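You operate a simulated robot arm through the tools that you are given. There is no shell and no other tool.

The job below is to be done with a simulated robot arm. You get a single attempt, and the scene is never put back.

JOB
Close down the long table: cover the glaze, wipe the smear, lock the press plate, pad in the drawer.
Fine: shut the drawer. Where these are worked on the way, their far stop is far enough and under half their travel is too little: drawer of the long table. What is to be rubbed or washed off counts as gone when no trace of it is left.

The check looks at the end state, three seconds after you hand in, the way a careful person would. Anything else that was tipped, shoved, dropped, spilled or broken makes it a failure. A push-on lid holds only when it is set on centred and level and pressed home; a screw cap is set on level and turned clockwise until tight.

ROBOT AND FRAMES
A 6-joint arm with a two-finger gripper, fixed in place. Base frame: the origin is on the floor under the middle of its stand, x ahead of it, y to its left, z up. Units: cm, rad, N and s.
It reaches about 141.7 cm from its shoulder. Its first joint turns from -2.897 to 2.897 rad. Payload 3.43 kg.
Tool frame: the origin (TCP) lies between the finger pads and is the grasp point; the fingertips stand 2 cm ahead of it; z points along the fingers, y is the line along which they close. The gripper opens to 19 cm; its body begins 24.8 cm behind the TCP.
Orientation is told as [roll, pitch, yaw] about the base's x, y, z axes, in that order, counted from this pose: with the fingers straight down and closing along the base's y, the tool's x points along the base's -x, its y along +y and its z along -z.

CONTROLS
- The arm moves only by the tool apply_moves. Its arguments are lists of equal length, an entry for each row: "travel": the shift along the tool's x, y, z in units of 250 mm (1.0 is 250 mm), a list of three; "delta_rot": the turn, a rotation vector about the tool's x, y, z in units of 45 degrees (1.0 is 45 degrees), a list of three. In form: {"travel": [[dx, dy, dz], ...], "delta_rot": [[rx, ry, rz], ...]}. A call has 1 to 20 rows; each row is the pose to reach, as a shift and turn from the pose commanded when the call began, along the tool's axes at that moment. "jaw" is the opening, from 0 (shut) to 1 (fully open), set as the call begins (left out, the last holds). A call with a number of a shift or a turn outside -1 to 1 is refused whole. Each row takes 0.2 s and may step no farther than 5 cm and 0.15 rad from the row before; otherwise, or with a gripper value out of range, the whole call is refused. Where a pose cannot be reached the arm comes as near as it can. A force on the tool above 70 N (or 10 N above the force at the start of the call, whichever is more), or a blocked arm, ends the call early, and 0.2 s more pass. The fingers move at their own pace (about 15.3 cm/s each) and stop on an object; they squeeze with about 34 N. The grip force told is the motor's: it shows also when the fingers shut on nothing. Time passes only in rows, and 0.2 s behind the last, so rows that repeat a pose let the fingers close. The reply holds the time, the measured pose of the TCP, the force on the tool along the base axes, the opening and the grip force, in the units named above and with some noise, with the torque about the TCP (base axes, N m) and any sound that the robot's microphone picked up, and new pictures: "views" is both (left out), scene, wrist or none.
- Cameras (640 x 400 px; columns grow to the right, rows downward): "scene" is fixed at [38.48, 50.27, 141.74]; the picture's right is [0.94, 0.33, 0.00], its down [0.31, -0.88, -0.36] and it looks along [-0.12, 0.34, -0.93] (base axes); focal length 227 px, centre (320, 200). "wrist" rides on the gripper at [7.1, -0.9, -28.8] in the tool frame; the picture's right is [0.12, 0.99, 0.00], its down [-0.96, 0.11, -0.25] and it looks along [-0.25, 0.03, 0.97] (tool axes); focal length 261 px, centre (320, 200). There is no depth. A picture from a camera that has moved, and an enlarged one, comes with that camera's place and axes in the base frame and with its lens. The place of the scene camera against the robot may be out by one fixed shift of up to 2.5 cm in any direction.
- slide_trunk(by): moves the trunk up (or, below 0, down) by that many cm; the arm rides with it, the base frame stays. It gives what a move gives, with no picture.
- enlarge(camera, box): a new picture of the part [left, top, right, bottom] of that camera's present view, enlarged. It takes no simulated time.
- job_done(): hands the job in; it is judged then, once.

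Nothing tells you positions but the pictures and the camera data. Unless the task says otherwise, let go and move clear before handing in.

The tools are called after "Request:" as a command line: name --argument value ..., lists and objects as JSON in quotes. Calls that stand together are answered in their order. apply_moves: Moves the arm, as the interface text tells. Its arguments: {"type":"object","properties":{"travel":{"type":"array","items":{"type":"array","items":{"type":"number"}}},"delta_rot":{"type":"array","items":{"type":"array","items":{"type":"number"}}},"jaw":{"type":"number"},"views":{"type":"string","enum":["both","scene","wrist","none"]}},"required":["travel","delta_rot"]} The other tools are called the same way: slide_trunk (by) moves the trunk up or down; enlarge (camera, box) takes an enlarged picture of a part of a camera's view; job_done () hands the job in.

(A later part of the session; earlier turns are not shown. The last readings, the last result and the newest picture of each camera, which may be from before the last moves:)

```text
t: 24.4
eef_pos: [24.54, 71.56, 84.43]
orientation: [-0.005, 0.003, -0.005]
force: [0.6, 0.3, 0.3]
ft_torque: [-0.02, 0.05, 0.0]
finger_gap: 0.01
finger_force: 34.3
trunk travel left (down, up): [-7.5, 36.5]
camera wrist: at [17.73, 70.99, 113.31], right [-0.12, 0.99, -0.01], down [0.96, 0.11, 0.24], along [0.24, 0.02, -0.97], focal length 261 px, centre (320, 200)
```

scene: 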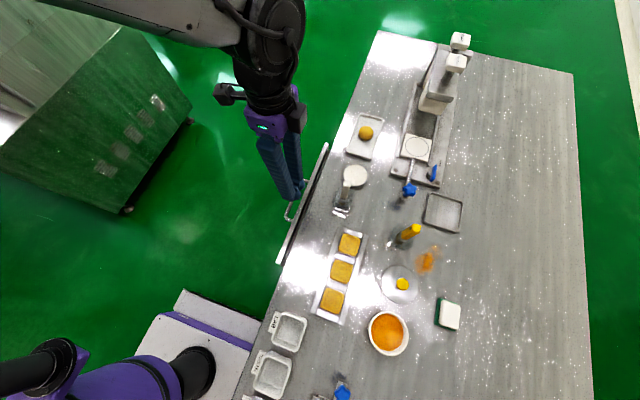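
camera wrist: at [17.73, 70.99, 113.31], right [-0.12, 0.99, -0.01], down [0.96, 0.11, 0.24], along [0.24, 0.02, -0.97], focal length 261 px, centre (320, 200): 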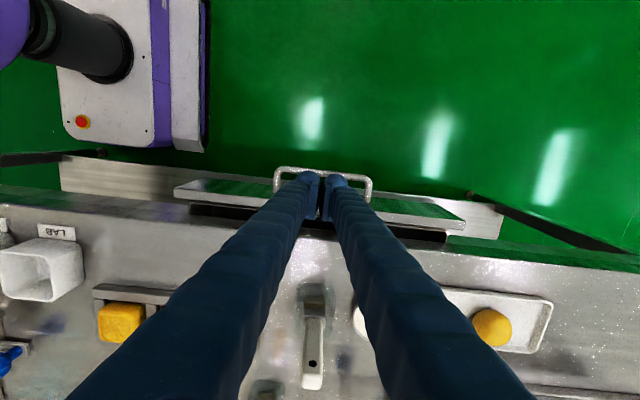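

Request:
enlarge --camera "wrist" --box '[240, 140, 400, 240]'

Request:
enlarge --camera "scene" --box '[230, 100, 390, 200]'

Request:
enlarge --camera "scene" --box '[240, 180, 340, 270]'

```text
4.00 times, centred on (320, 190) of wrist
camera zoom: at [17.73, 70.99, 113.31], right [-0.12, 0.99, -0.01], down [0.96, 0.11, 0.24], along [0.24, 0.02, -0.97], focal length 1043 px, centre (320, 240)
```

zoom: 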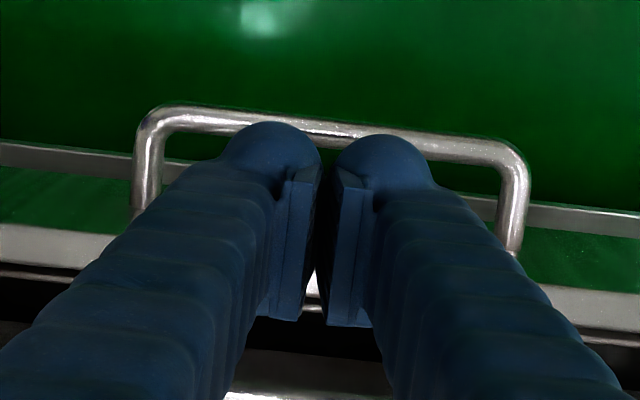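

```text
4.00 times, centred on (310, 150) of scene
camera zoom: at [38.48, 50.27, 141.74], right [0.94, 0.33, 0.0], down [0.31, -0.88, -0.36], along [-0.12, 0.34, -0.93], focal length 908 px, centre (360, 400)
```

zoom: 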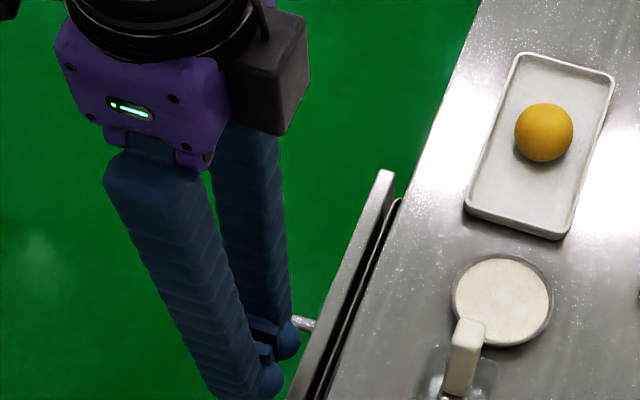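

```text
4.44 times, centred on (290, 225) of scene
camera zoom: at [38.48, 50.27, 141.74], right [0.94, 0.33, 0.0], down [0.31, -0.88, -0.36], along [-0.12, 0.34, -0.93], focal length 1008 px, centre (453, 89)
```

zoom: 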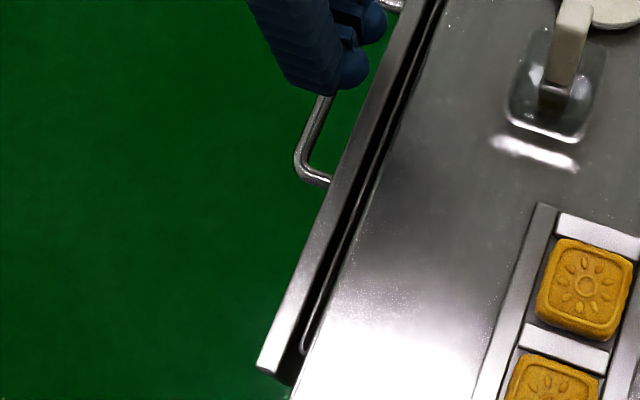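

The drawer front has moved out by 3.5 cm and slides easily. I'll regrip the handle a little deeper and pull a further ~3 cm, so the fingers can then hook behind the front panel.

Request:
apply_moves --travel '[[0, 0, 0], [-0.004, 0.018, 0], [-0.004, 0.018, 0], [-0.004, 0.018, 0.14], [-0.004, 0.018, 0.28], [-0.004, 0.018, 0.42], [-0.004, 0.018, 0.42]]' --delta_rot '[[0, 0, 0], [0, 0, 0], [0, 0, 0], [0, 0, 0], [0, 0, 0], [0, 0, 0], [0, 0, 0]]' --jaw 1.0 --views "wrist"

```text
t: 26.0
eef_pos: [24.41, 72.52, 75.17]
orientation: [0.006, 0.002, 0.001]
force: [-0.3, 0.1, -0.3]
ft_torque: [-0.07, 0.03, 0.0]
finger_gap: 19.03
finger_force: 0.2
trunk travel left (down, up): [-7.5, 36.5]
camera wrist: at [17.51, 71.51, 103.99], right [-0.12, 0.99, 0.01], down [0.96, 0.11, 0.25], along [0.24, 0.04, -0.97], focal length 261 px, centre (320, 200)
```

wrist: 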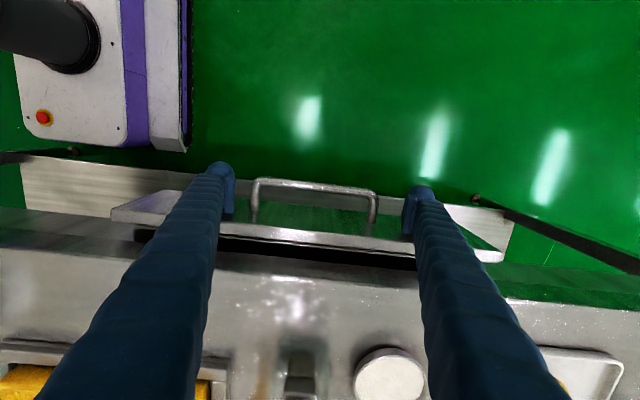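

Request:
apply_moves --travel '[[-0.01, -0.018, 0.05], [-0.01, -0.018, 0.05], [-0.01, -0.018, 0.05], [-0.01, -0.018, 0.05], [-0.01, -0.018, 0.05]]' --delta_rot '[[0, 0, 0], [0, 0, 0], [0, 0, 0], [0, 0, 0], [0, 0, 0]]' --jaw 0.72 --views "none"

```text
t: 27.2
eef_pos: [24.66, 72.12, 74.11]
orientation: [0.01, -0.001, 0.0]
force: [-1.6, -10.0, 20.4]
ft_torque: [-1.19, -0.01, -0.06]
finger_gap: 15.06
finger_force: 45.2
trunk travel left (down, up): [-7.5, 36.5]
```

I now have a firmer grip with a gap of 15.06 cm. Pulling along −x.

Request:
apply_moves --travel '[[0.03, 0, 0], [0.06, 0, 0], [0.09, 0, 0], [0.12, 0, 0], [0.15, 0, 0]]' --delta_rot '[[0, 0, 0], [0, 0, 0], [0, 0, 0], [0, 0, 0], [0, 0, 0]]' --views "wrist"

```text
t: 28.4
eef_pos: [20.91, 71.96, 74.1]
orientation: [0.007, 0.002, -0.001]
force: [-1.0, -15.6, 23.1]
ft_torque: [-0.8, -0.67, 0.1]
finger_gap: 15.05
finger_force: 44.2
trunk travel left (down, up): [-7.5, 36.5]
camera wrist: at [13.95, 70.94, 102.88], right [-0.12, 0.99, 0.01], down [0.96, 0.11, 0.25], along [0.24, 0.04, -0.97], focal length 261 px, centre (320, 200)
```

wrist: 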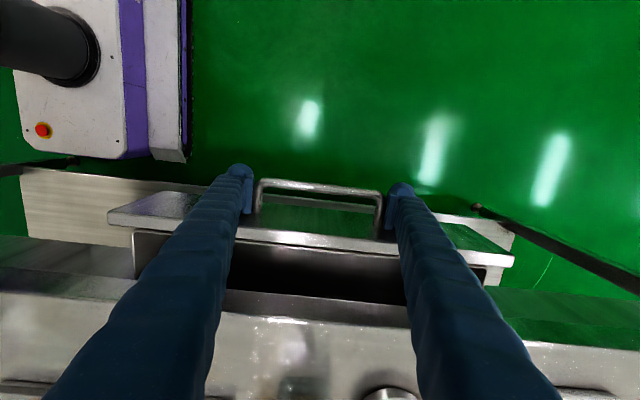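

The grip holds and the drawer is about 7 cm open, so I'll keep pulling.

Request:
apply_moves --travel '[[0.08, 0, 0], [0.16, 0, 0], [0.24, 0, 0], [0.32, 0, 0], [0.4, 0, 0]]' --delta_rot '[[0, 0, 0], [0, 0, 0], [0, 0, 0], [0, 0, 0], [0, 0, 0]]' --views "both"

```text
t: 29.6
eef_pos: [10.88, 72.01, 74.07]
orientation: [0.007, 0.001, 0.001]
force: [-1.5, -17.1, 32.2]
ft_torque: [-0.96, -0.79, 0.04]
finger_gap: 15.06
finger_force: 44.8
trunk travel left (down, up): [-7.5, 36.5]
camera wrist: at [3.96, 70.95, 102.85], right [-0.12, 0.99, 0.01], down [0.96, 0.11, 0.25], along [0.24, 0.04, -0.97], focal length 261 px, centre (320, 200)
```

scene: 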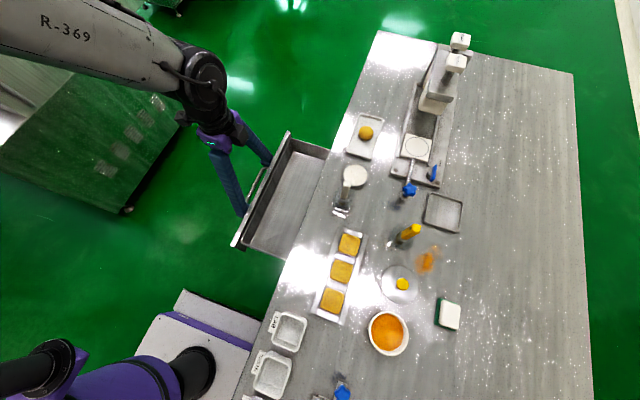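
wrist: 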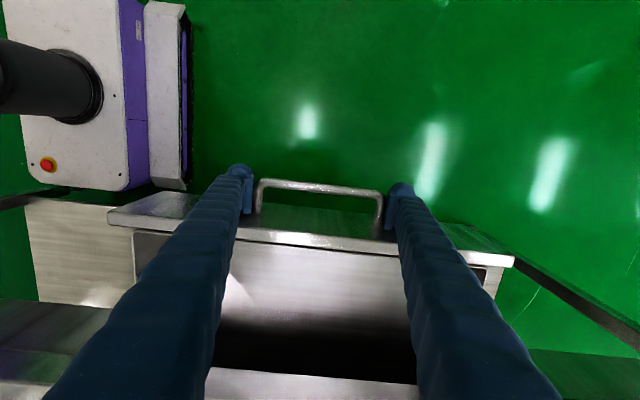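

Request:
apply_moves --travel '[[0.08, 0, 0], [0.16, 0, 0], [0.24, 0, 0], [0.32, 0, 0], [0.4, 0, 0]]' --delta_rot '[[0, 0, 0], [0, 0, 0], [0, 0, 0], [0, 0, 0], [0, 0, 0]]' --views "both"

```text
t: 30.8
eef_pos: [0.75, 72.0, 73.6]
orientation: [0.005, 0.0, 0.003]
force: [-1.5, 4.6, -13.5]
ft_torque: [-0.05, -0.12, 0.22]
finger_gap: 15.17
finger_force: 45.0
trunk travel left (down, up): [-7.5, 36.5]
camera wrist: at [-6.16, 71.06, 102.5], right [-0.12, 0.99, 0.0], down [0.96, 0.12, 0.25], along [0.24, 0.03, -0.97], focal length 261 px, centre (320, 200)
```

scene: 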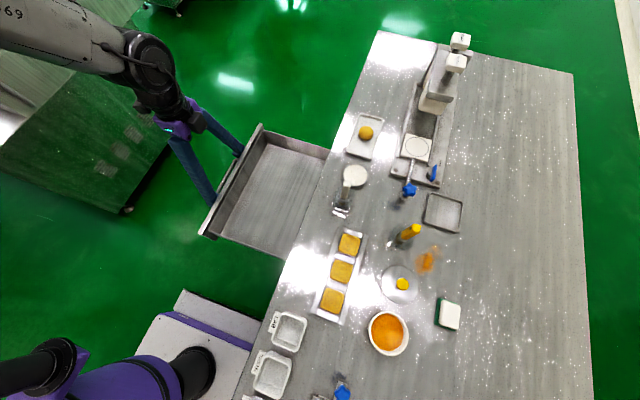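
wrist: 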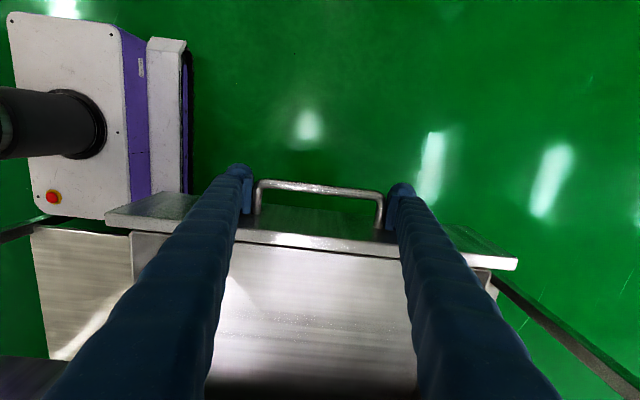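

Request:
apply_moves --travel '[[0.06, 0, 0], [0.12, 0, 0], [0.18, 0, 0], [0.24, 0, 0], [0.3, 0, 0]]' --delta_rot '[[0, 0, 0], [0, 0, 0], [0, 0, 0], [0, 0, 0], [0, 0, 0]]' --views "both"

```text
t: 32.0
eef_pos: [-6.83, 72.21, 74.1]
orientation: [0.011, 0.002, -0.001]
force: [1.0, 0.6, -0.1]
ft_torque: [0.05, 0.16, -0.03]
finger_gap: 13.67
finger_force: 0.1
trunk travel left (down, up): [-7.5, 36.5]
camera wrist: at [-13.6, 71.04, 102.95], right [-0.12, 0.99, 0.01], down [0.96, 0.11, 0.25], along [0.24, 0.04, -0.97], focal length 261 px, centre (320, 200)
```

scene: 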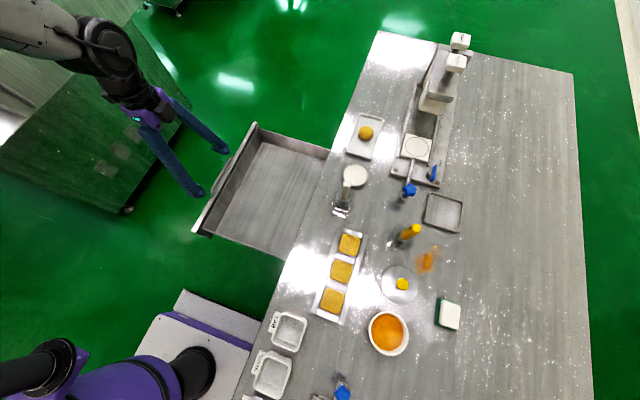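
wrist: 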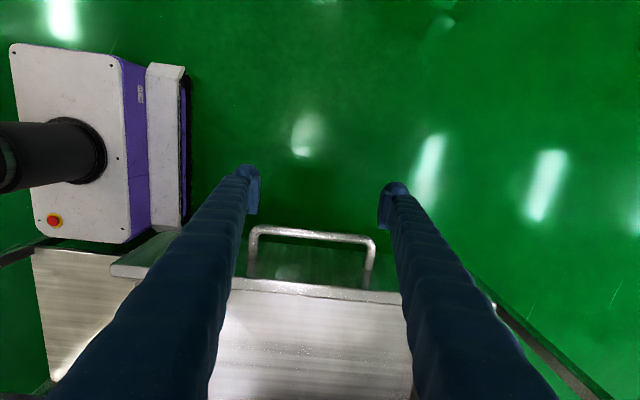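

The drawer reached its far stop, about 29 cm out, and it's empty. Now I'll lift and go over the table toward the pad.

Request:
apply_moves --travel '[[0, 0, -0.16], [0, 0, -0.32], [-0.05, 0, -0.48], [-0.24, -0.02, -0.48], [-0.43, -0.05, -0.48], [-0.62, -0.08, -0.48], [-0.81, -0.11, -0.48], [-1.0, -0.14, -0.5]]' --delta_rot '[[0, 0, 0], [0, 0, 0], [0, 0, 0], [0, 0, 0], [0, 0, 0], [0, 0, 0], [0, 0, 0], [0, 0, 0]]' --views "none"

Request:
apply_moves --travel '[[-0.08, -0.06, -0.14], [-0.16, -0.12, -0.28], [-0.24, -0.18, -0.42], [-0.34, -0.24, -0.56], [-0.44, -0.3, -0.7], [-0.6, -0.36, -0.76], [-0.78, -0.4, -0.76], [-0.96, -0.44, -0.76]]' --delta_rot '[[0, 0, 0], [0, 0, 0], [0, 0, 0], [0, 0, 0], [0, 0, 0], [0, 0, 0], [0, 0, 0], [0, 0, 0]]' --views "wrist"

```text
t: 33.8
eef_pos: [18.22, 68.31, 86.07]
orientation: [0.003, 0.001, 0.004]
force: [-0.4, -0.8, 0.1]
ft_torque: [-0.03, 0.01, 0.0]
finger_gap: 13.7
finger_force: 0.1
trunk travel left (down, up): [-7.5, 36.5]
```

```text
t: 35.6
eef_pos: [42.45, 57.19, 105.29]
orientation: [0.006, 0.002, 0.002]
force: [-0.3, -0.3, 0.4]
ft_torque: [0.0, 0.04, 0.04]
finger_gap: 13.67
finger_force: 0.1
trunk travel left (down, up): [-7.5, 36.5]
camera wrist: at [35.57, 56.22, 134.12], right [-0.12, 0.99, 0.01], down [0.96, 0.12, 0.25], along [0.24, 0.04, -0.97], focal length 261 px, centre (320, 200)
```

wrist: 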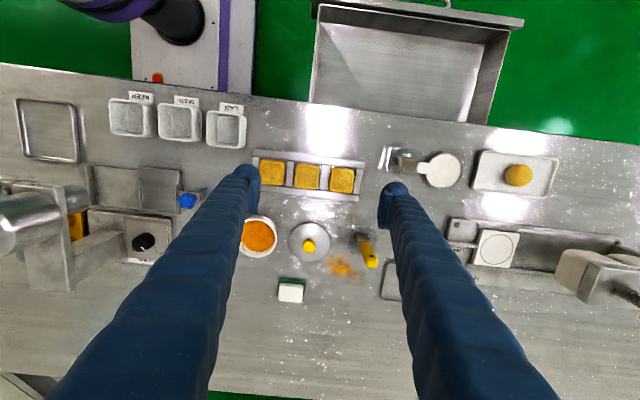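

Request:
apply_moves --travel '[[-0.17, -0.02, 0.06], [-0.34, -0.04, 0.12], [-0.51, -0.06, 0.18], [-0.68, -0.08, 0.25], [-0.84, -0.1, 0.32], [-1.0, -0.116, 0.4]]' --delta_rot '[[0, 0, 0], [0, 0, 0], [0, 0, 0], [0, 0, 0], [0, 0, 0], [0, 0, 0]]' --jaw 0.55 --views "wrist"

Request:
enlarge --camera "wrist" --box '[220, 120, 420, 245]'

```text
t: 37.0
eef_pos: [67.48, 54.55, 95.03]
orientation: [0.007, 0.001, 0.001]
force: [0.3, -0.3, -0.1]
ft_torque: [0.03, 0.01, -0.02]
finger_gap: 10.44
finger_force: 0.1
trunk travel left (down, up): [-7.5, 36.5]
camera wrist: at [60.62, 53.5, 123.92], right [-0.12, 0.99, 0.01], down [0.96, 0.11, 0.25], along [0.24, 0.04, -0.97], focal length 261 px, centre (320, 200)
```

wrist: 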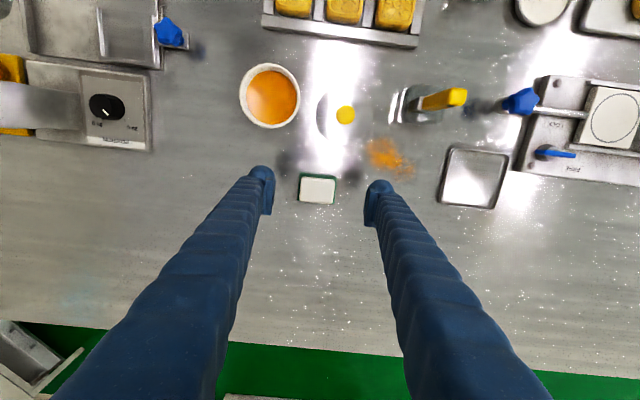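

```text
3.20 times, centred on (320, 182) of wrist
camera zoom: at [60.62, 53.5, 123.92], right [-0.12, 0.99, 0.01], down [0.96, 0.11, 0.25], along [0.24, 0.04, -0.97], focal length 834 px, centre (320, 256)
```

zoom: 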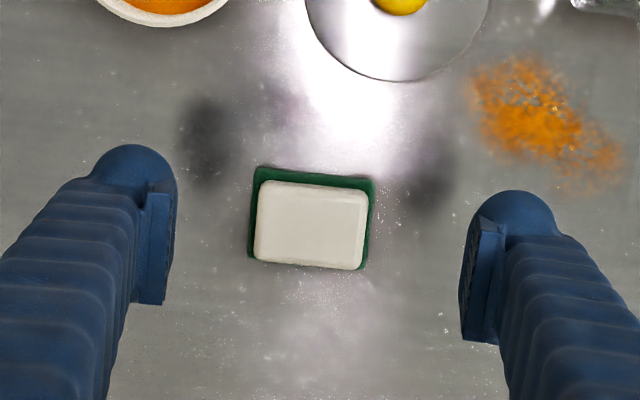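

The pad is a thin block about 5 cm wide, sitting near (69.1, 54.3). I'll centre over it and come down gently to find the table height with the fingertips either side.

Request:
apply_moves --travel '[[-0.064, -0.008, 0.09], [-0.064, -0.008, 0.18], [-0.064, -0.008, 0.27], [-0.064, -0.008, 0.35], [-0.064, -0.008, 0.35]]' --delta_rot '[[0, 0, 0], [0, 0, 0], [0, 0, 0], [0, 0, 0], [0, 0, 0]]' --jaw 0.55 --views "wrist"

Request:
enlarge --camera "wrist" --box '[220, 140, 420, 265]'

```text
t: 38.2
eef_pos: [69.11, 54.42, 86.34]
orientation: [0.005, 0.001, -0.001]
force: [0.3, -0.1, -1.2]
ft_torque: [-0.03, 0.0, -0.01]
finger_gap: 10.43
finger_force: 0.0
trunk travel left (down, up): [-7.5, 36.5]
camera wrist: at [62.2, 53.36, 115.32], right [-0.12, 0.99, 0.01], down [0.96, 0.11, 0.25], along [0.24, 0.04, -0.97], focal length 261 px, centre (320, 200)
```

wrist: 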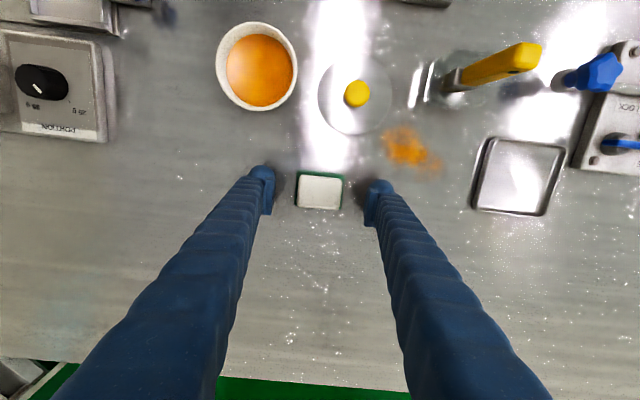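

```text
3.20 times, centred on (320, 202) of wrist
camera zoom: at [62.2, 53.36, 115.32], right [-0.12, 0.99, 0.01], down [0.96, 0.11, 0.25], along [0.24, 0.04, -0.97], focal length 834 px, centre (320, 192)
```

zoom: 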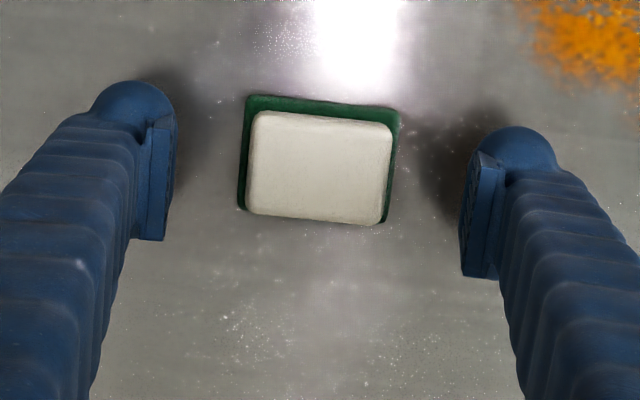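

Request:
apply_moves --travel '[[0, 0, 0.03], [0, 0, 0.056], [0, 0, 0.056]]' --delta_rot '[[0, 0, 0], [0, 0, 0], [0, 0, 0]]' --views "none"

Request:
apply_moves --travel '[[0, 0, 0.008], [0, 0, 0.016], [0, 0, 0.016]]' --delta_rot '[[0, 0, 0], [0, 0, 0], [0, 0, 0]]' --views "none"

```text
t: 39.0
eef_pos: [69.08, 54.51, 85.04]
orientation: [0.008, 0.002, -0.001]
force: [0.3, 1.2, 0.1]
ft_torque: [0.0, -0.03, 0.02]
finger_gap: 10.44
finger_force: 0.0
trunk travel left (down, up): [-7.5, 36.5]
```

```text
t: 39.8
eef_pos: [69.15, 54.31, 84.77]
orientation: [0.009, -0.002, 0.001]
force: [1.3, 0.2, 7.0]
ft_torque: [-0.42, -0.02, 0.04]
finger_gap: 10.49
finger_force: 0.1
trunk travel left (down, up): [-7.5, 36.5]
```

The fingertips touched the table at TCP z≈84.8, which puts the surface at z≈82.8. I'll raise 0.7 cm and close on the white block.

Request:
apply_moves --travel '[[0, 0, -0.028], [0, 0, -0.03], [0, 0, -0.03], [0, 0, -0.03], [0, 0, -0.03]]' --delta_rot '[[0, 0, 0], [0, 0, 0], [0, 0, 0], [0, 0, 0], [0, 0, 0]]' --jaw 0.1 --views "wrist"

Request:
enlarge --camera "wrist" --box '[220, 140, 420, 265]'

```text
t: 41.0
eef_pos: [68.97, 54.47, 85.64]
orientation: [0.008, -0.001, 0.001]
force: [-2.2, 1.5, 15.8]
ft_torque: [-0.46, 0.07, -0.06]
finger_gap: 5.04
finger_force: 33.7
trunk travel left (down, up): [-7.5, 36.5]
camera wrist: at [62.1, 53.35, 114.43], right [-0.12, 0.99, 0.01], down [0.96, 0.11, 0.25], along [0.25, 0.04, -0.97], focal length 261 px, centre (320, 200)
```

wrist: 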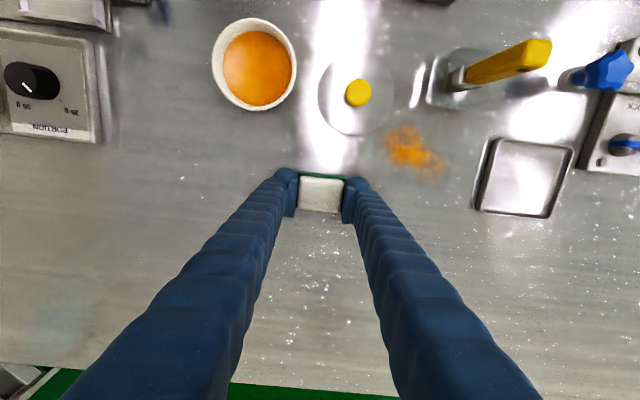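

```text
3.20 times, centred on (320, 202) of wrist
camera zoom: at [62.1, 53.35, 114.43], right [-0.12, 0.99, 0.01], down [0.96, 0.11, 0.25], along [0.25, 0.04, -0.97], focal length 834 px, centre (320, 192)
```

zoom: 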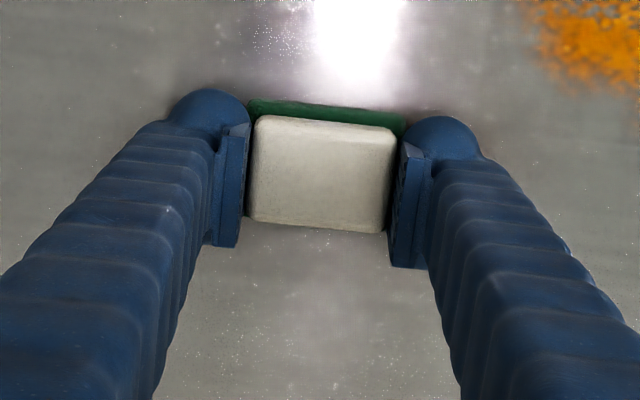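

The pad grip works, but the lid sits right beside the smear and would be bumped while wiping. I'll let go of the pad here and cover the glaze first.

Request:
apply_moves --travel '[[0, 0, 0], [0, 0, 0], [0, 0, 0], [0, 0, -0.1], [0, 0, -0.25], [0, 0, -0.42]]' --delta_rot '[[0, 0, 0], [0, 0, 0], [0, 0, 0], [0, 0, 0], [0, 0, 0], [0, 0, 0]]' --jaw 0.5 --views "none"

Request:
apply_moves --travel '[[0.16, 0.02, -0.05], [0.32, 0.05, -0.1], [0.46, 0.1, -0.1], [0.46, 0.1, -0.1]]' --delta_rot '[[0, 0, 0], [0, 0, 0], [0, 0, 0], [0, 0, 0]]' --views "wrist"

Request:
enlarge --camera "wrist" --box '[200, 120, 440, 270]'

```text
t: 42.4
eef_pos: [69.0, 54.14, 95.81]
orientation: [0.007, 0.001, 0.0]
force: [-0.7, 0.5, 1.0]
ft_torque: [-0.01, -0.01, 0.0]
finger_gap: 9.51
finger_force: 0.1
trunk travel left (down, up): [-7.5, 36.5]
```

```text
t: 43.4
eef_pos: [57.58, 56.82, 98.35]
orientation: [0.008, 0.003, 0.001]
force: [-0.9, 1.3, 0.6]
ft_torque: [-0.07, -0.05, 0.01]
finger_gap: 9.49
finger_force: 0.0
trunk travel left (down, up): [-7.5, 36.5]
camera wrist: at [50.63, 55.77, 127.17], right [-0.12, 0.99, 0.01], down [0.96, 0.11, 0.25], along [0.24, 0.04, -0.97], focal length 261 px, centre (320, 200)
```

wrist: 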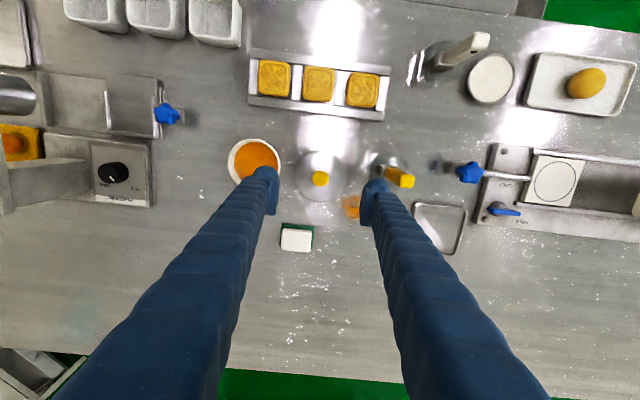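

```text
2.67 times, centred on (320, 195) of wrist
camera zoom: at [50.63, 55.77, 127.17], right [-0.12, 0.99, 0.01], down [0.96, 0.11, 0.25], along [0.24, 0.04, -0.97], focal length 695 px, centre (320, 213)
```

zoom: 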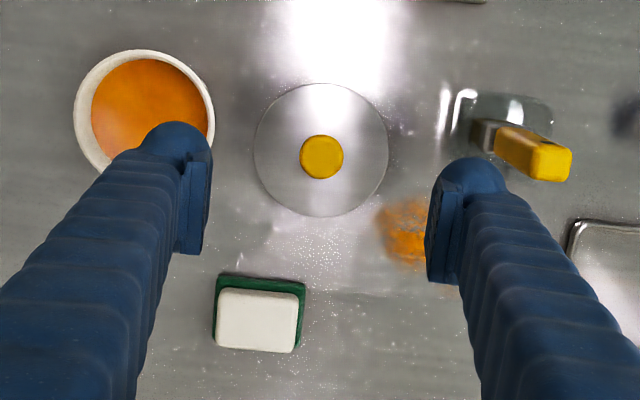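

Request:
apply_moves --travel '[[-0.004, 0.008, 0.0], [-0.004, 0.008, 0.1], [-0.004, 0.008, 0.2], [-0.004, 0.008, 0.3], [-0.004, 0.008, 0.4], [-0.004, 0.008, 0.4]]' --delta_rot '[[0, 0, 0], [0, 0, 0], [0, 0, 0], [0, 0, 0], [0, 0, 0], [0, 0, 0]]' --jaw 0.24 --views "wrist"

Request:
enlarge --camera "wrist" --box '[200, 100, 440, 250]'

```text
t: 44.8
eef_pos: [57.61, 57.19, 88.37]
orientation: [0.008, 0.002, 0.0]
force: [0.1, -0.3, 0.2]
ft_torque: [-0.03, 0.02, -0.01]
finger_gap: 4.56
finger_force: 0.0
trunk travel left (down, up): [-7.5, 36.5]
camera wrist: at [50.73, 56.13, 117.26], right [-0.12, 0.99, 0.01], down [0.96, 0.11, 0.25], along [0.24, 0.04, -0.97], focal length 261 px, centre (320, 200)
```

wrist: 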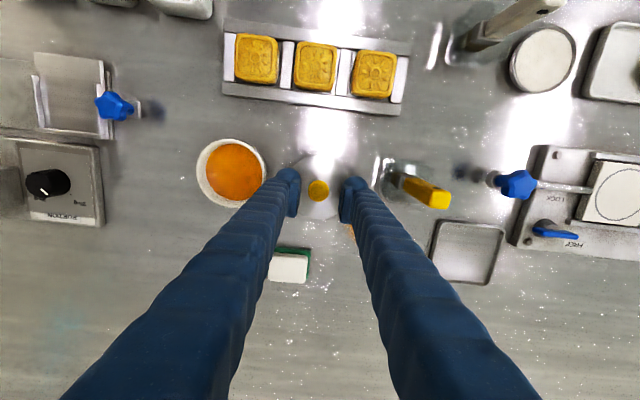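

```text
2.67 times, centred on (320, 175) of wrist
camera zoom: at [50.73, 56.13, 117.26], right [-0.12, 0.99, 0.01], down [0.96, 0.11, 0.25], along [0.24, 0.04, -0.97], focal length 695 px, centre (320, 267)
```

zoom: 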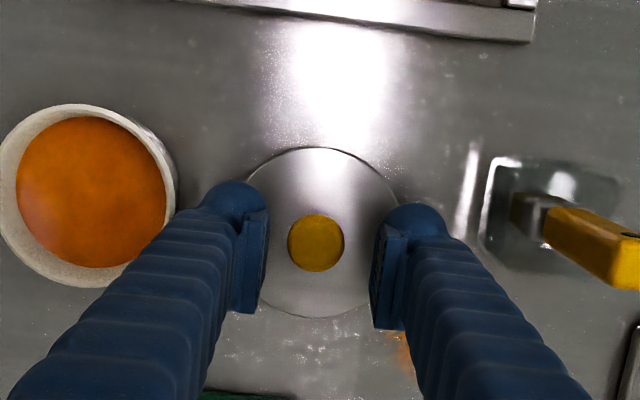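

Request:
apply_moves --travel '[[0.0, -0.005, 0.05], [0.0, -0.005, 0.098], [0.0, -0.005, 0.098]]' --delta_rot '[[0, 0, 0], [0, 0, 0], [0, 0, 0]]' --views "none"

Request:
apply_moves --travel '[[0, 0, 0], [0, 0, 0], [0, 0, 0]]' --delta_rot '[[0, 0, 0], [0, 0, 0], [0, 0, 0]]' --jaw 0.0 --views "wrist"

Request:
enlarge --camera "wrist" --box '[200, 100, 440, 250]'

```text
t: 45.6
eef_pos: [57.65, 57.06, 85.98]
orientation: [0.007, 0.002, 0.0]
force: [0.0, 0.5, -0.8]
ft_torque: [0.03, 0.0, 0.03]
finger_gap: 4.58
finger_force: 0.1
trunk travel left (down, up): [-7.5, 36.5]
```

```text
t: 46.4
eef_pos: [57.65, 57.04, 86.01]
orientation: [0.006, 0.002, -0.001]
force: [-0.6, 0.1, 0.4]
ft_torque: [0.03, 0.04, 0.01]
finger_gap: 2.42
finger_force: 33.8
trunk travel left (down, up): [-7.5, 36.5]
camera wrist: at [50.76, 56.01, 114.82], right [-0.12, 0.99, 0.01], down [0.96, 0.11, 0.25], along [0.24, 0.04, -0.97], focal length 261 px, centre (320, 200)
```

wrist: 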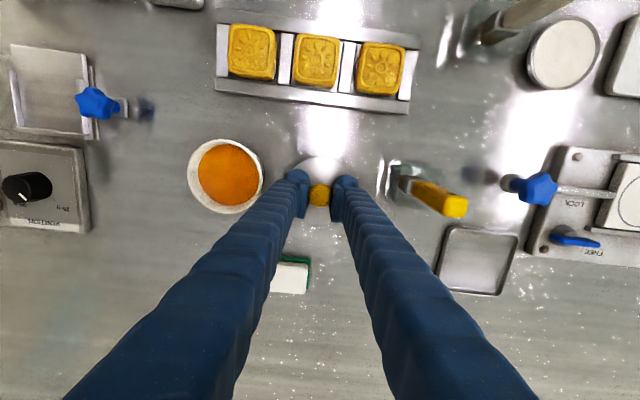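

```text
2.67 times, centred on (320, 175) of wrist
camera zoom: at [50.76, 56.01, 114.82], right [-0.12, 0.99, 0.01], down [0.96, 0.11, 0.25], along [0.24, 0.04, -0.97], focal length 695 px, centre (320, 267)
```

zoom: 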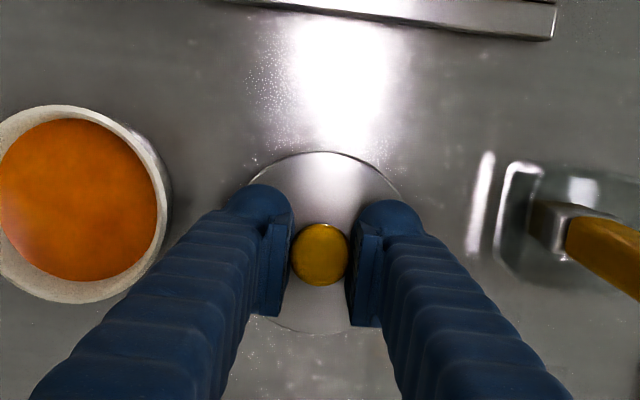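

I have the lid knob gripped (gap 2.42 cm). I'll lift it and position beside the bowl, so the wrist camera looks straight down at the rim for a precise centre.

Request:
apply_moves --travel '[[0, 0, -0.08], [0, 0, -0.2], [0, 0, -0.36], [-0.12, -0.1, -0.44], [-0.24, -0.24, -0.44], [-0.34, -0.42, -0.44], [-0.34, -0.42, -0.44]]' --delta_rot '[[0, 0, 0], [0, 0, 0], [0, 0, 0], [0, 0, 0], [0, 0, 0], [0, 0, 0], [0, 0, 0]]' --views "both"

Request:
enlarge --camera "wrist" --box '[220, 60, 420, 185]'

Request:
enlarge --camera "wrist" --box '[240, 140, 400, 240]'

Request:
enlarge --camera "scene" --box '[320, 220, 480, 320]'

```text
refused: row 6 steps farther than a row can; nothing moved
```

```text
3.20 times, centred on (320, 122) of wrist
camera zoom: at [50.76, 56.01, 114.82], right [-0.12, 0.99, 0.01], down [0.96, 0.11, 0.25], along [0.24, 0.04, -0.97], focal length 834 px, centre (320, 448)
```

zoom: 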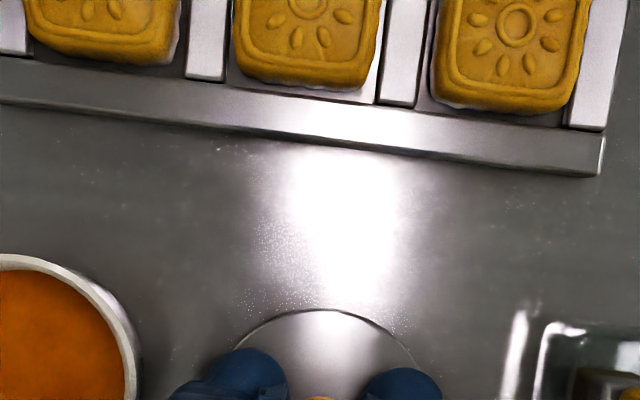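

```text
4.00 times, centred on (320, 190) of wrist
camera zoom: at [50.76, 56.01, 114.82], right [-0.12, 0.99, 0.01], down [0.96, 0.11, 0.25], along [0.24, 0.04, -0.97], focal length 1043 px, centre (320, 240)
```

zoom: 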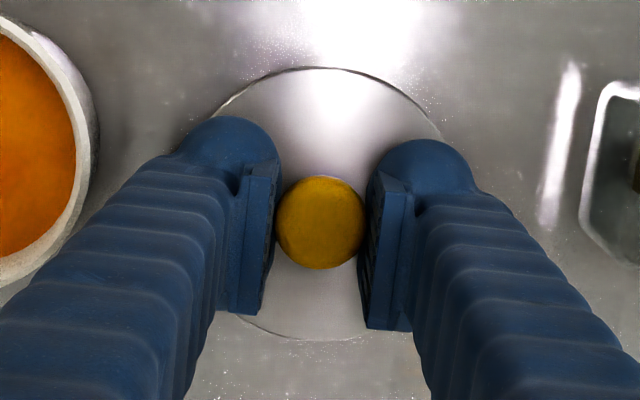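

```text
4.00 times, centred on (400, 270) of scene
camera zoom: at [38.48, 50.27, 141.74], right [0.94, 0.33, 0.0], down [0.31, -0.88, -0.36], along [-0.12, 0.34, -0.93], focal length 908 px, centre (0, -80)
```

zoom: 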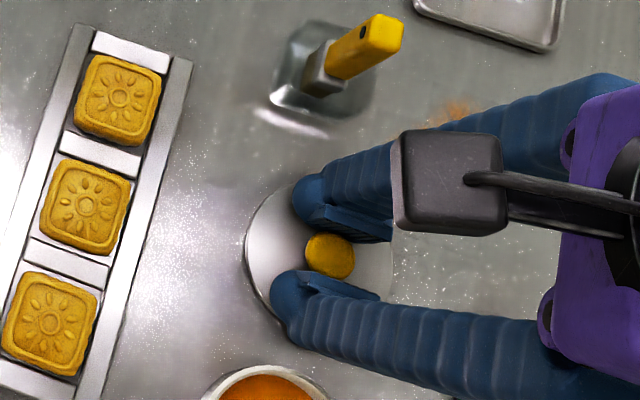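

Request:
apply_moves --travel '[[0, 0, -0.08], [0, 0, -0.2], [0, 0, -0.36], [-0.1, -0.1, -0.44], [-0.18, -0.22, -0.44], [-0.26, -0.34, -0.44], [-0.34, -0.42, -0.44], [-0.34, -0.42, -0.44]]' --delta_rot '[[0, 0, 0], [0, 0, 0], [0, 0, 0], [0, 0, 0], [0, 0, 0], [0, 0, 0], [0, 0, 0], [0, 0, 0]]' --views "both"

Request:
enlarge --camera "wrist" --box '[240, 60, 400, 160]'

Request:
enlarge --camera "wrist" --box '[240, 140, 400, 240]'

Request:
enlarge --camera "scene" --box '[340, 250, 500, 350]'

```text
t: 48.2
eef_pos: [66.08, 46.4, 96.87]
orientation: [0.006, 0.001, 0.001]
force: [0.0, 0.1, -0.6]
ft_torque: [0.02, 0.06, 0.0]
finger_gap: 2.4
finger_force: 34.3
trunk travel left (down, up): [-7.5, 36.5]
camera wrist: at [59.32, 45.33, 125.74], right [-0.12, 0.99, 0.01], down [0.96, 0.11, 0.25], along [0.24, 0.04, -0.97], focal length 261 px, centre (320, 200)
```

scene: 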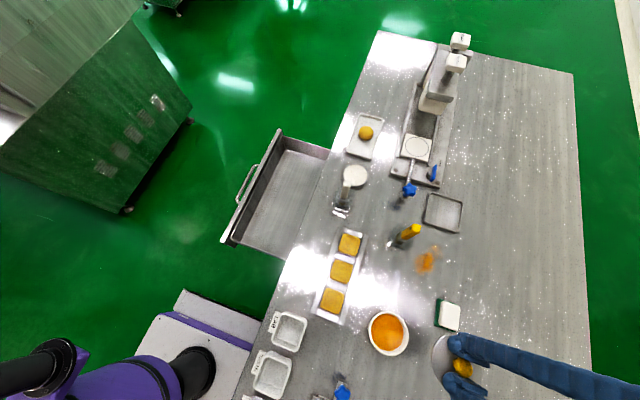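
wrist: 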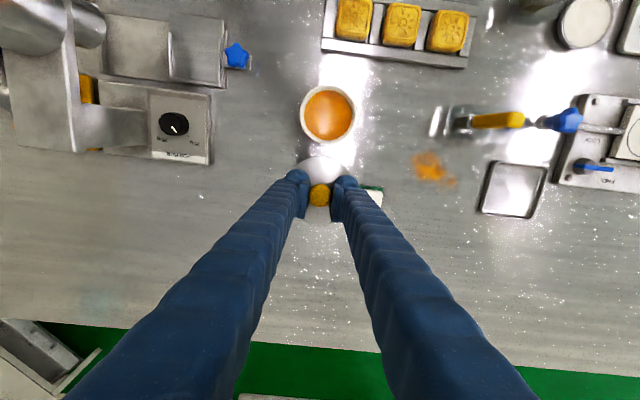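

```text
4.00 times, centred on (320, 110) of wrist
camera zoom: at [59.32, 45.33, 125.74], right [-0.12, 0.99, 0.01], down [0.96, 0.11, 0.25], along [0.24, 0.04, -0.97], focal length 1043 px, centre (320, 560)
```

zoom: 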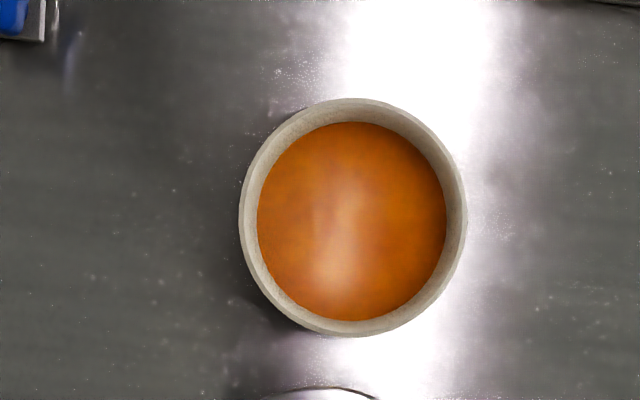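

```text
4.00 times, centred on (320, 190) of wrist
camera zoom: at [59.32, 45.33, 125.74], right [-0.12, 0.99, 0.01], down [0.96, 0.11, 0.25], along [0.24, 0.04, -0.97], focal length 1043 px, centre (320, 240)
```

zoom: 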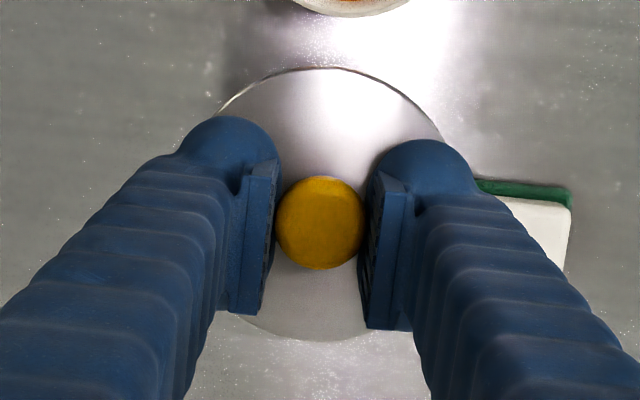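

```text
4.00 times, centred on (420, 300) of scene
camera zoom: at [38.48, 50.27, 141.74], right [0.94, 0.33, 0.0], down [0.31, -0.88, -0.36], along [-0.12, 0.34, -0.93], focal length 908 px, centre (-80, -200)
```

zoom: 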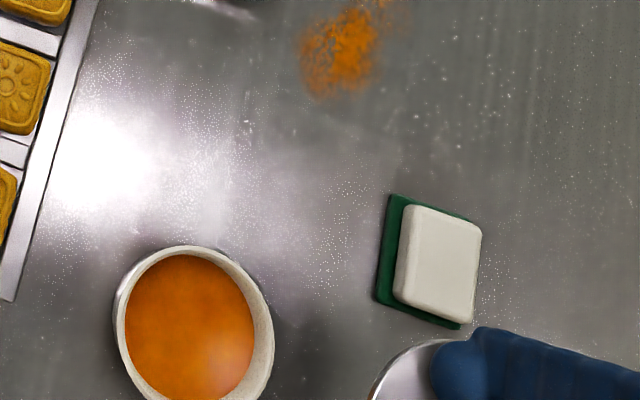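

From straight above, the bowl centre is about (56.5, 46.45), which is −9.67 cm in x from the held knob. I'll move the lid over the bowl and lower it to just above the rim.

Request:
apply_moves --travel '[[0.13, 0.001, 0.0], [0.26, 0.002, 0.0], [0.387, 0.003, 0.0], [0.387, 0.003, 0.12], [0.387, 0.003, 0.22], [0.387, 0.003, 0.22]]' --delta_rot '[[0, 0, 0], [0, 0, 0], [0, 0, 0], [0, 0, 0], [0, 0, 0], [0, 0, 0]]' --views "both"

Request:
enlarge --camera "wrist" --box '[240, 140, 400, 240]'

Request:
enlarge --camera "scene" --box '[320, 280, 480, 380]'

```text
t: 49.6
eef_pos: [56.42, 46.55, 91.4]
orientation: [0.008, 0.001, 0.0]
force: [-0.1, 0.2, -0.5]
ft_torque: [-0.03, -0.05, 0.0]
finger_gap: 2.4
finger_force: 34.0
trunk travel left (down, up): [-7.5, 36.5]
camera wrist: at [49.59, 45.49, 120.29], right [-0.12, 0.99, 0.01], down [0.96, 0.11, 0.25], along [0.24, 0.04, -0.97], focal length 261 px, centre (320, 200)
```

scene: 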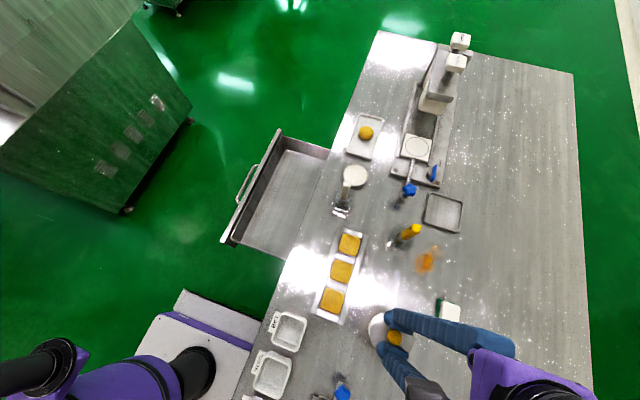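
wrist: 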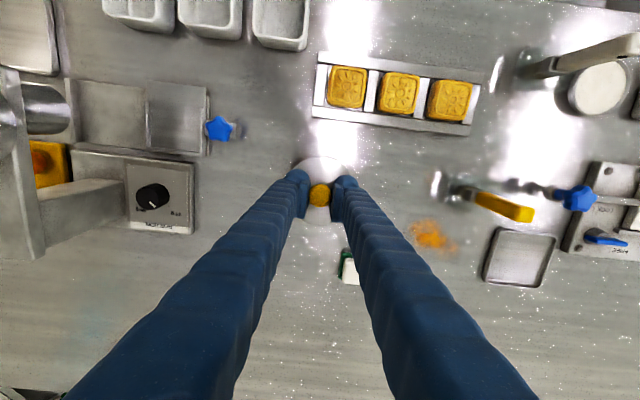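

```text
4.00 times, centred on (320, 190) of wrist
camera zoom: at [49.59, 45.49, 120.29], right [-0.12, 0.99, 0.01], down [0.96, 0.11, 0.25], along [0.24, 0.04, -0.97], focal length 1043 px, centre (320, 240)
```

zoom: 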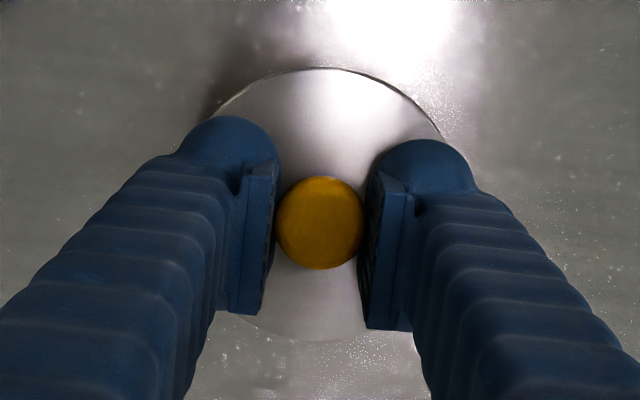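

```text
4.00 times, centred on (400, 330) of scene
camera zoom: at [38.48, 50.27, 141.74], right [0.94, 0.33, 0.0], down [0.31, -0.88, -0.36], along [-0.12, 0.34, -0.93], focal length 908 px, centre (0, -320)
```

zoom: 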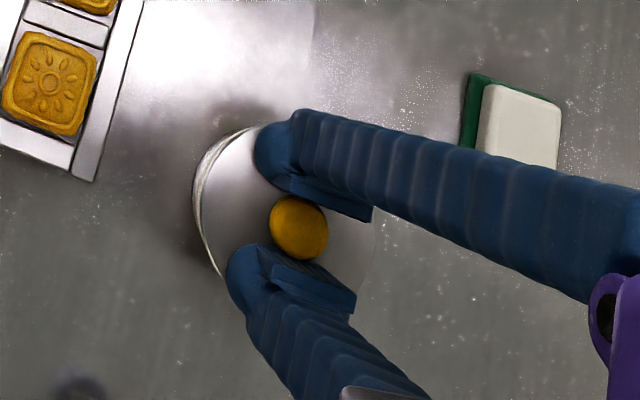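

Request:
apply_moves --travel '[[0, 0, 0.015], [0, 0, 0.03], [0, 0, 0.045], [0, 0, 0.045]]' --delta_rot '[[0, 0, 0], [0, 0, 0], [0, 0, 0], [0, 0, 0]]' --views "none"

Request:
apply_moves --travel '[[0, 0, 0.012], [0, 0, 0.024], [0, 0, 0.024]]' --delta_rot '[[0, 0, 0], [0, 0, 0], [0, 0, 0]]' --views "none"

```text
t: 50.6
eef_pos: [56.42, 46.55, 90.12]
orientation: [0.006, 0.003, 0.0]
force: [0.3, 0.1, -0.3]
ft_torque: [0.01, -0.02, -0.03]
finger_gap: 2.43
finger_force: 34.2
trunk travel left (down, up): [-7.5, 36.5]
```

```text
t: 51.4
eef_pos: [56.46, 46.5, 89.72]
orientation: [0.007, 0.002, 0.001]
force: [-0.4, 0.2, 0.1]
ft_torque: [0.04, -0.02, 0.02]
finger_gap: 2.46
finger_force: 34.5
trunk travel left (down, up): [-7.5, 36.5]
```

Request:
apply_moves --travel '[[0, 0, 0.012], [0, 0, 0.024], [0, 0, 0.024]]' --delta_rot '[[0, 0, 0], [0, 0, 0], [0, 0, 0]]' --views "none"

Request:
apply_moves --travel '[[0, 0, 0.012], [0, 0, 0.024], [0, 0, 0.024]]' --delta_rot '[[0, 0, 0], [0, 0, 0], [0, 0, 0]]' --views "both"

```text
t: 52.2
eef_pos: [56.58, 46.62, 89.31]
orientation: [0.009, 0.0, 0.0]
force: [7.5, -3.9, 16.8]
ft_torque: [-0.1, -0.06, -0.01]
finger_gap: 2.42
finger_force: 33.7
trunk travel left (down, up): [-7.5, 36.5]
heard: snap
```

```text
t: 53.0
eef_pos: [56.44, 46.56, 88.96]
orientation: [0.011, -0.005, 0.0]
force: [12.1, -6.0, 69.5]
ft_torque: [-0.91, 0.0, 0.09]
finger_gap: 2.2
finger_force: 34.2
trunk travel left (down, up): [-7.5, 36.5]
camera wrist: at [49.44, 45.35, 117.83], right [-0.12, 0.99, 0.01], down [0.96, 0.11, 0.25], along [0.25, 0.04, -0.97], focal length 261 px, centre (320, 200)
```

scene: 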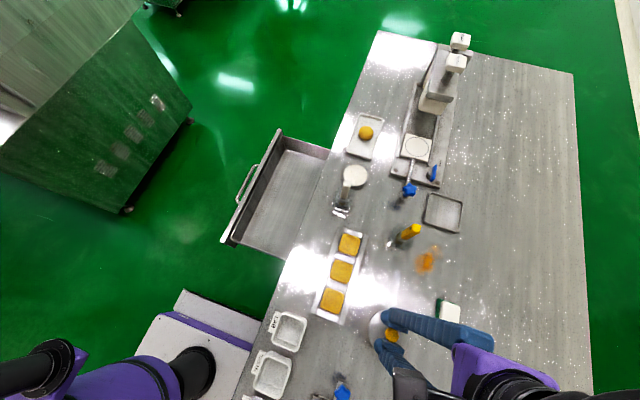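
wrist: 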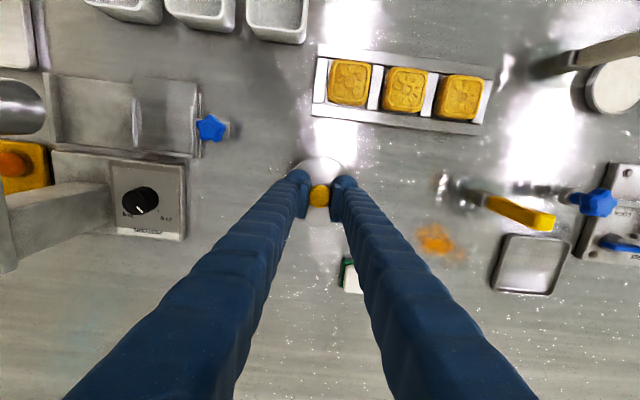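

I heard a snap, so the lid is pressed home. I'll relieve the pressure, open, and lift clear to check.

Request:
apply_moves --travel '[[0, 0, -0.012], [0, 0, -0.016], [0, 0, -0.016]]' --delta_rot '[[0, 0, 0], [0, 0, 0], [0, 0, 0]]' --views "none"

Request:
apply_moves --travel '[[0, 0, 0], [0, 0, 0], [0, 0, -0.06], [0, 0, -0.16], [0, 0, -0.3], [-0.06, 0.02, -0.4]]' --delta_rot '[[0, 0, 0], [0, 0, 0], [0, 0, 0], [0, 0, 0], [0, 0, 0], [0, 0, 0]]' --jaw 0.28 --views "both"

Request:
enlarge --camera "wrist" --box '[240, 120, 400, 220]'

Request:
enlarge --camera "scene" --box '[320, 280, 480, 380]'

```text
t: 53.8
eef_pos: [56.51, 46.52, 88.99]
orientation: [0.008, -0.001, -0.001]
force: [16.6, 3.0, 41.1]
ft_torque: [-0.72, -0.46, 0.21]
finger_gap: 2.21
finger_force: 34.3
trunk travel left (down, up): [-7.5, 36.5]
```

```text
t: 55.2
eef_pos: [58.05, 47.04, 99.02]
orientation: [0.006, 0.003, -0.001]
force: [0.2, 0.4, 0.5]
ft_torque: [0.02, 0.02, 0.02]
finger_gap: 5.34
finger_force: 0.1
trunk travel left (down, up): [-7.5, 36.5]
camera wrist: at [51.13, 45.98, 127.84], right [-0.12, 0.99, 0.01], down [0.96, 0.11, 0.25], along [0.24, 0.04, -0.97], focal length 261 px, centre (320, 200)
```

scene: 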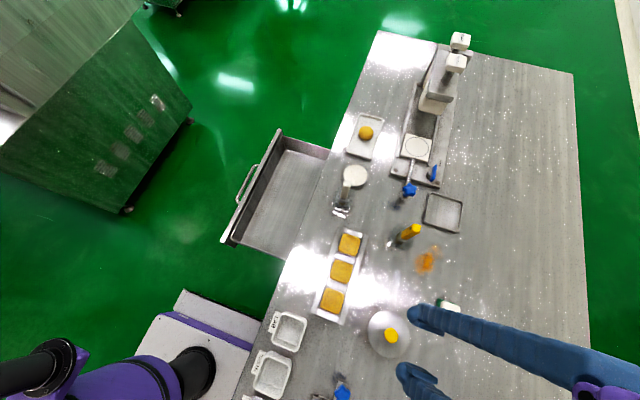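
wrist: 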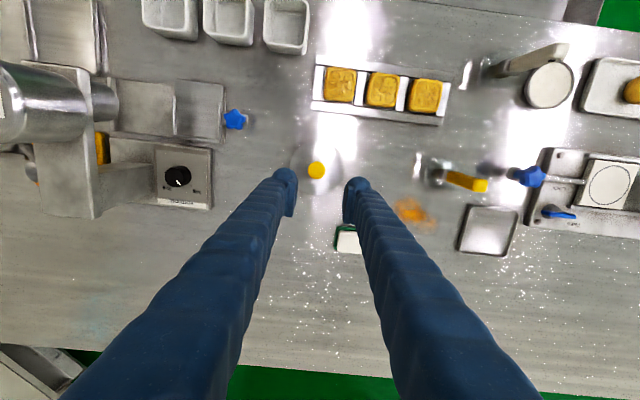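

```text
4.00 times, centred on (320, 170) of wrist
camera zoom: at [51.13, 45.98, 127.84], right [-0.12, 0.99, 0.01], down [0.96, 0.11, 0.25], along [0.24, 0.04, -0.97], focal length 1043 px, centre (320, 320)
```

zoom: 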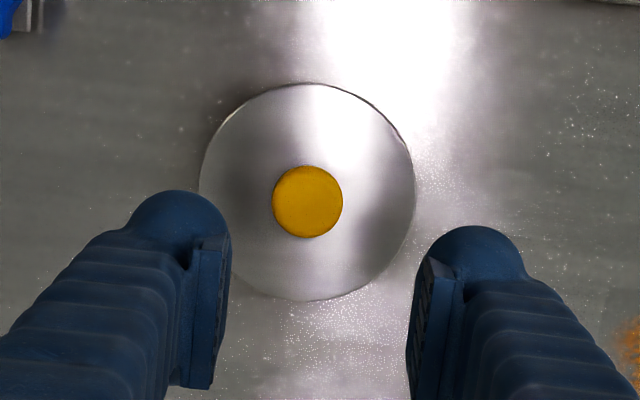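

```text
4.00 times, centred on (400, 330) of scene
camera zoom: at [38.48, 50.27, 141.74], right [0.94, 0.33, 0.0], down [0.31, -0.88, -0.36], along [-0.12, 0.34, -0.93], focal length 908 px, centre (0, -320)
```

zoom: 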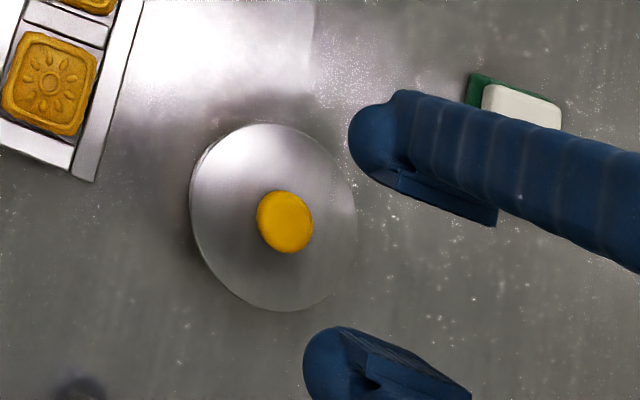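

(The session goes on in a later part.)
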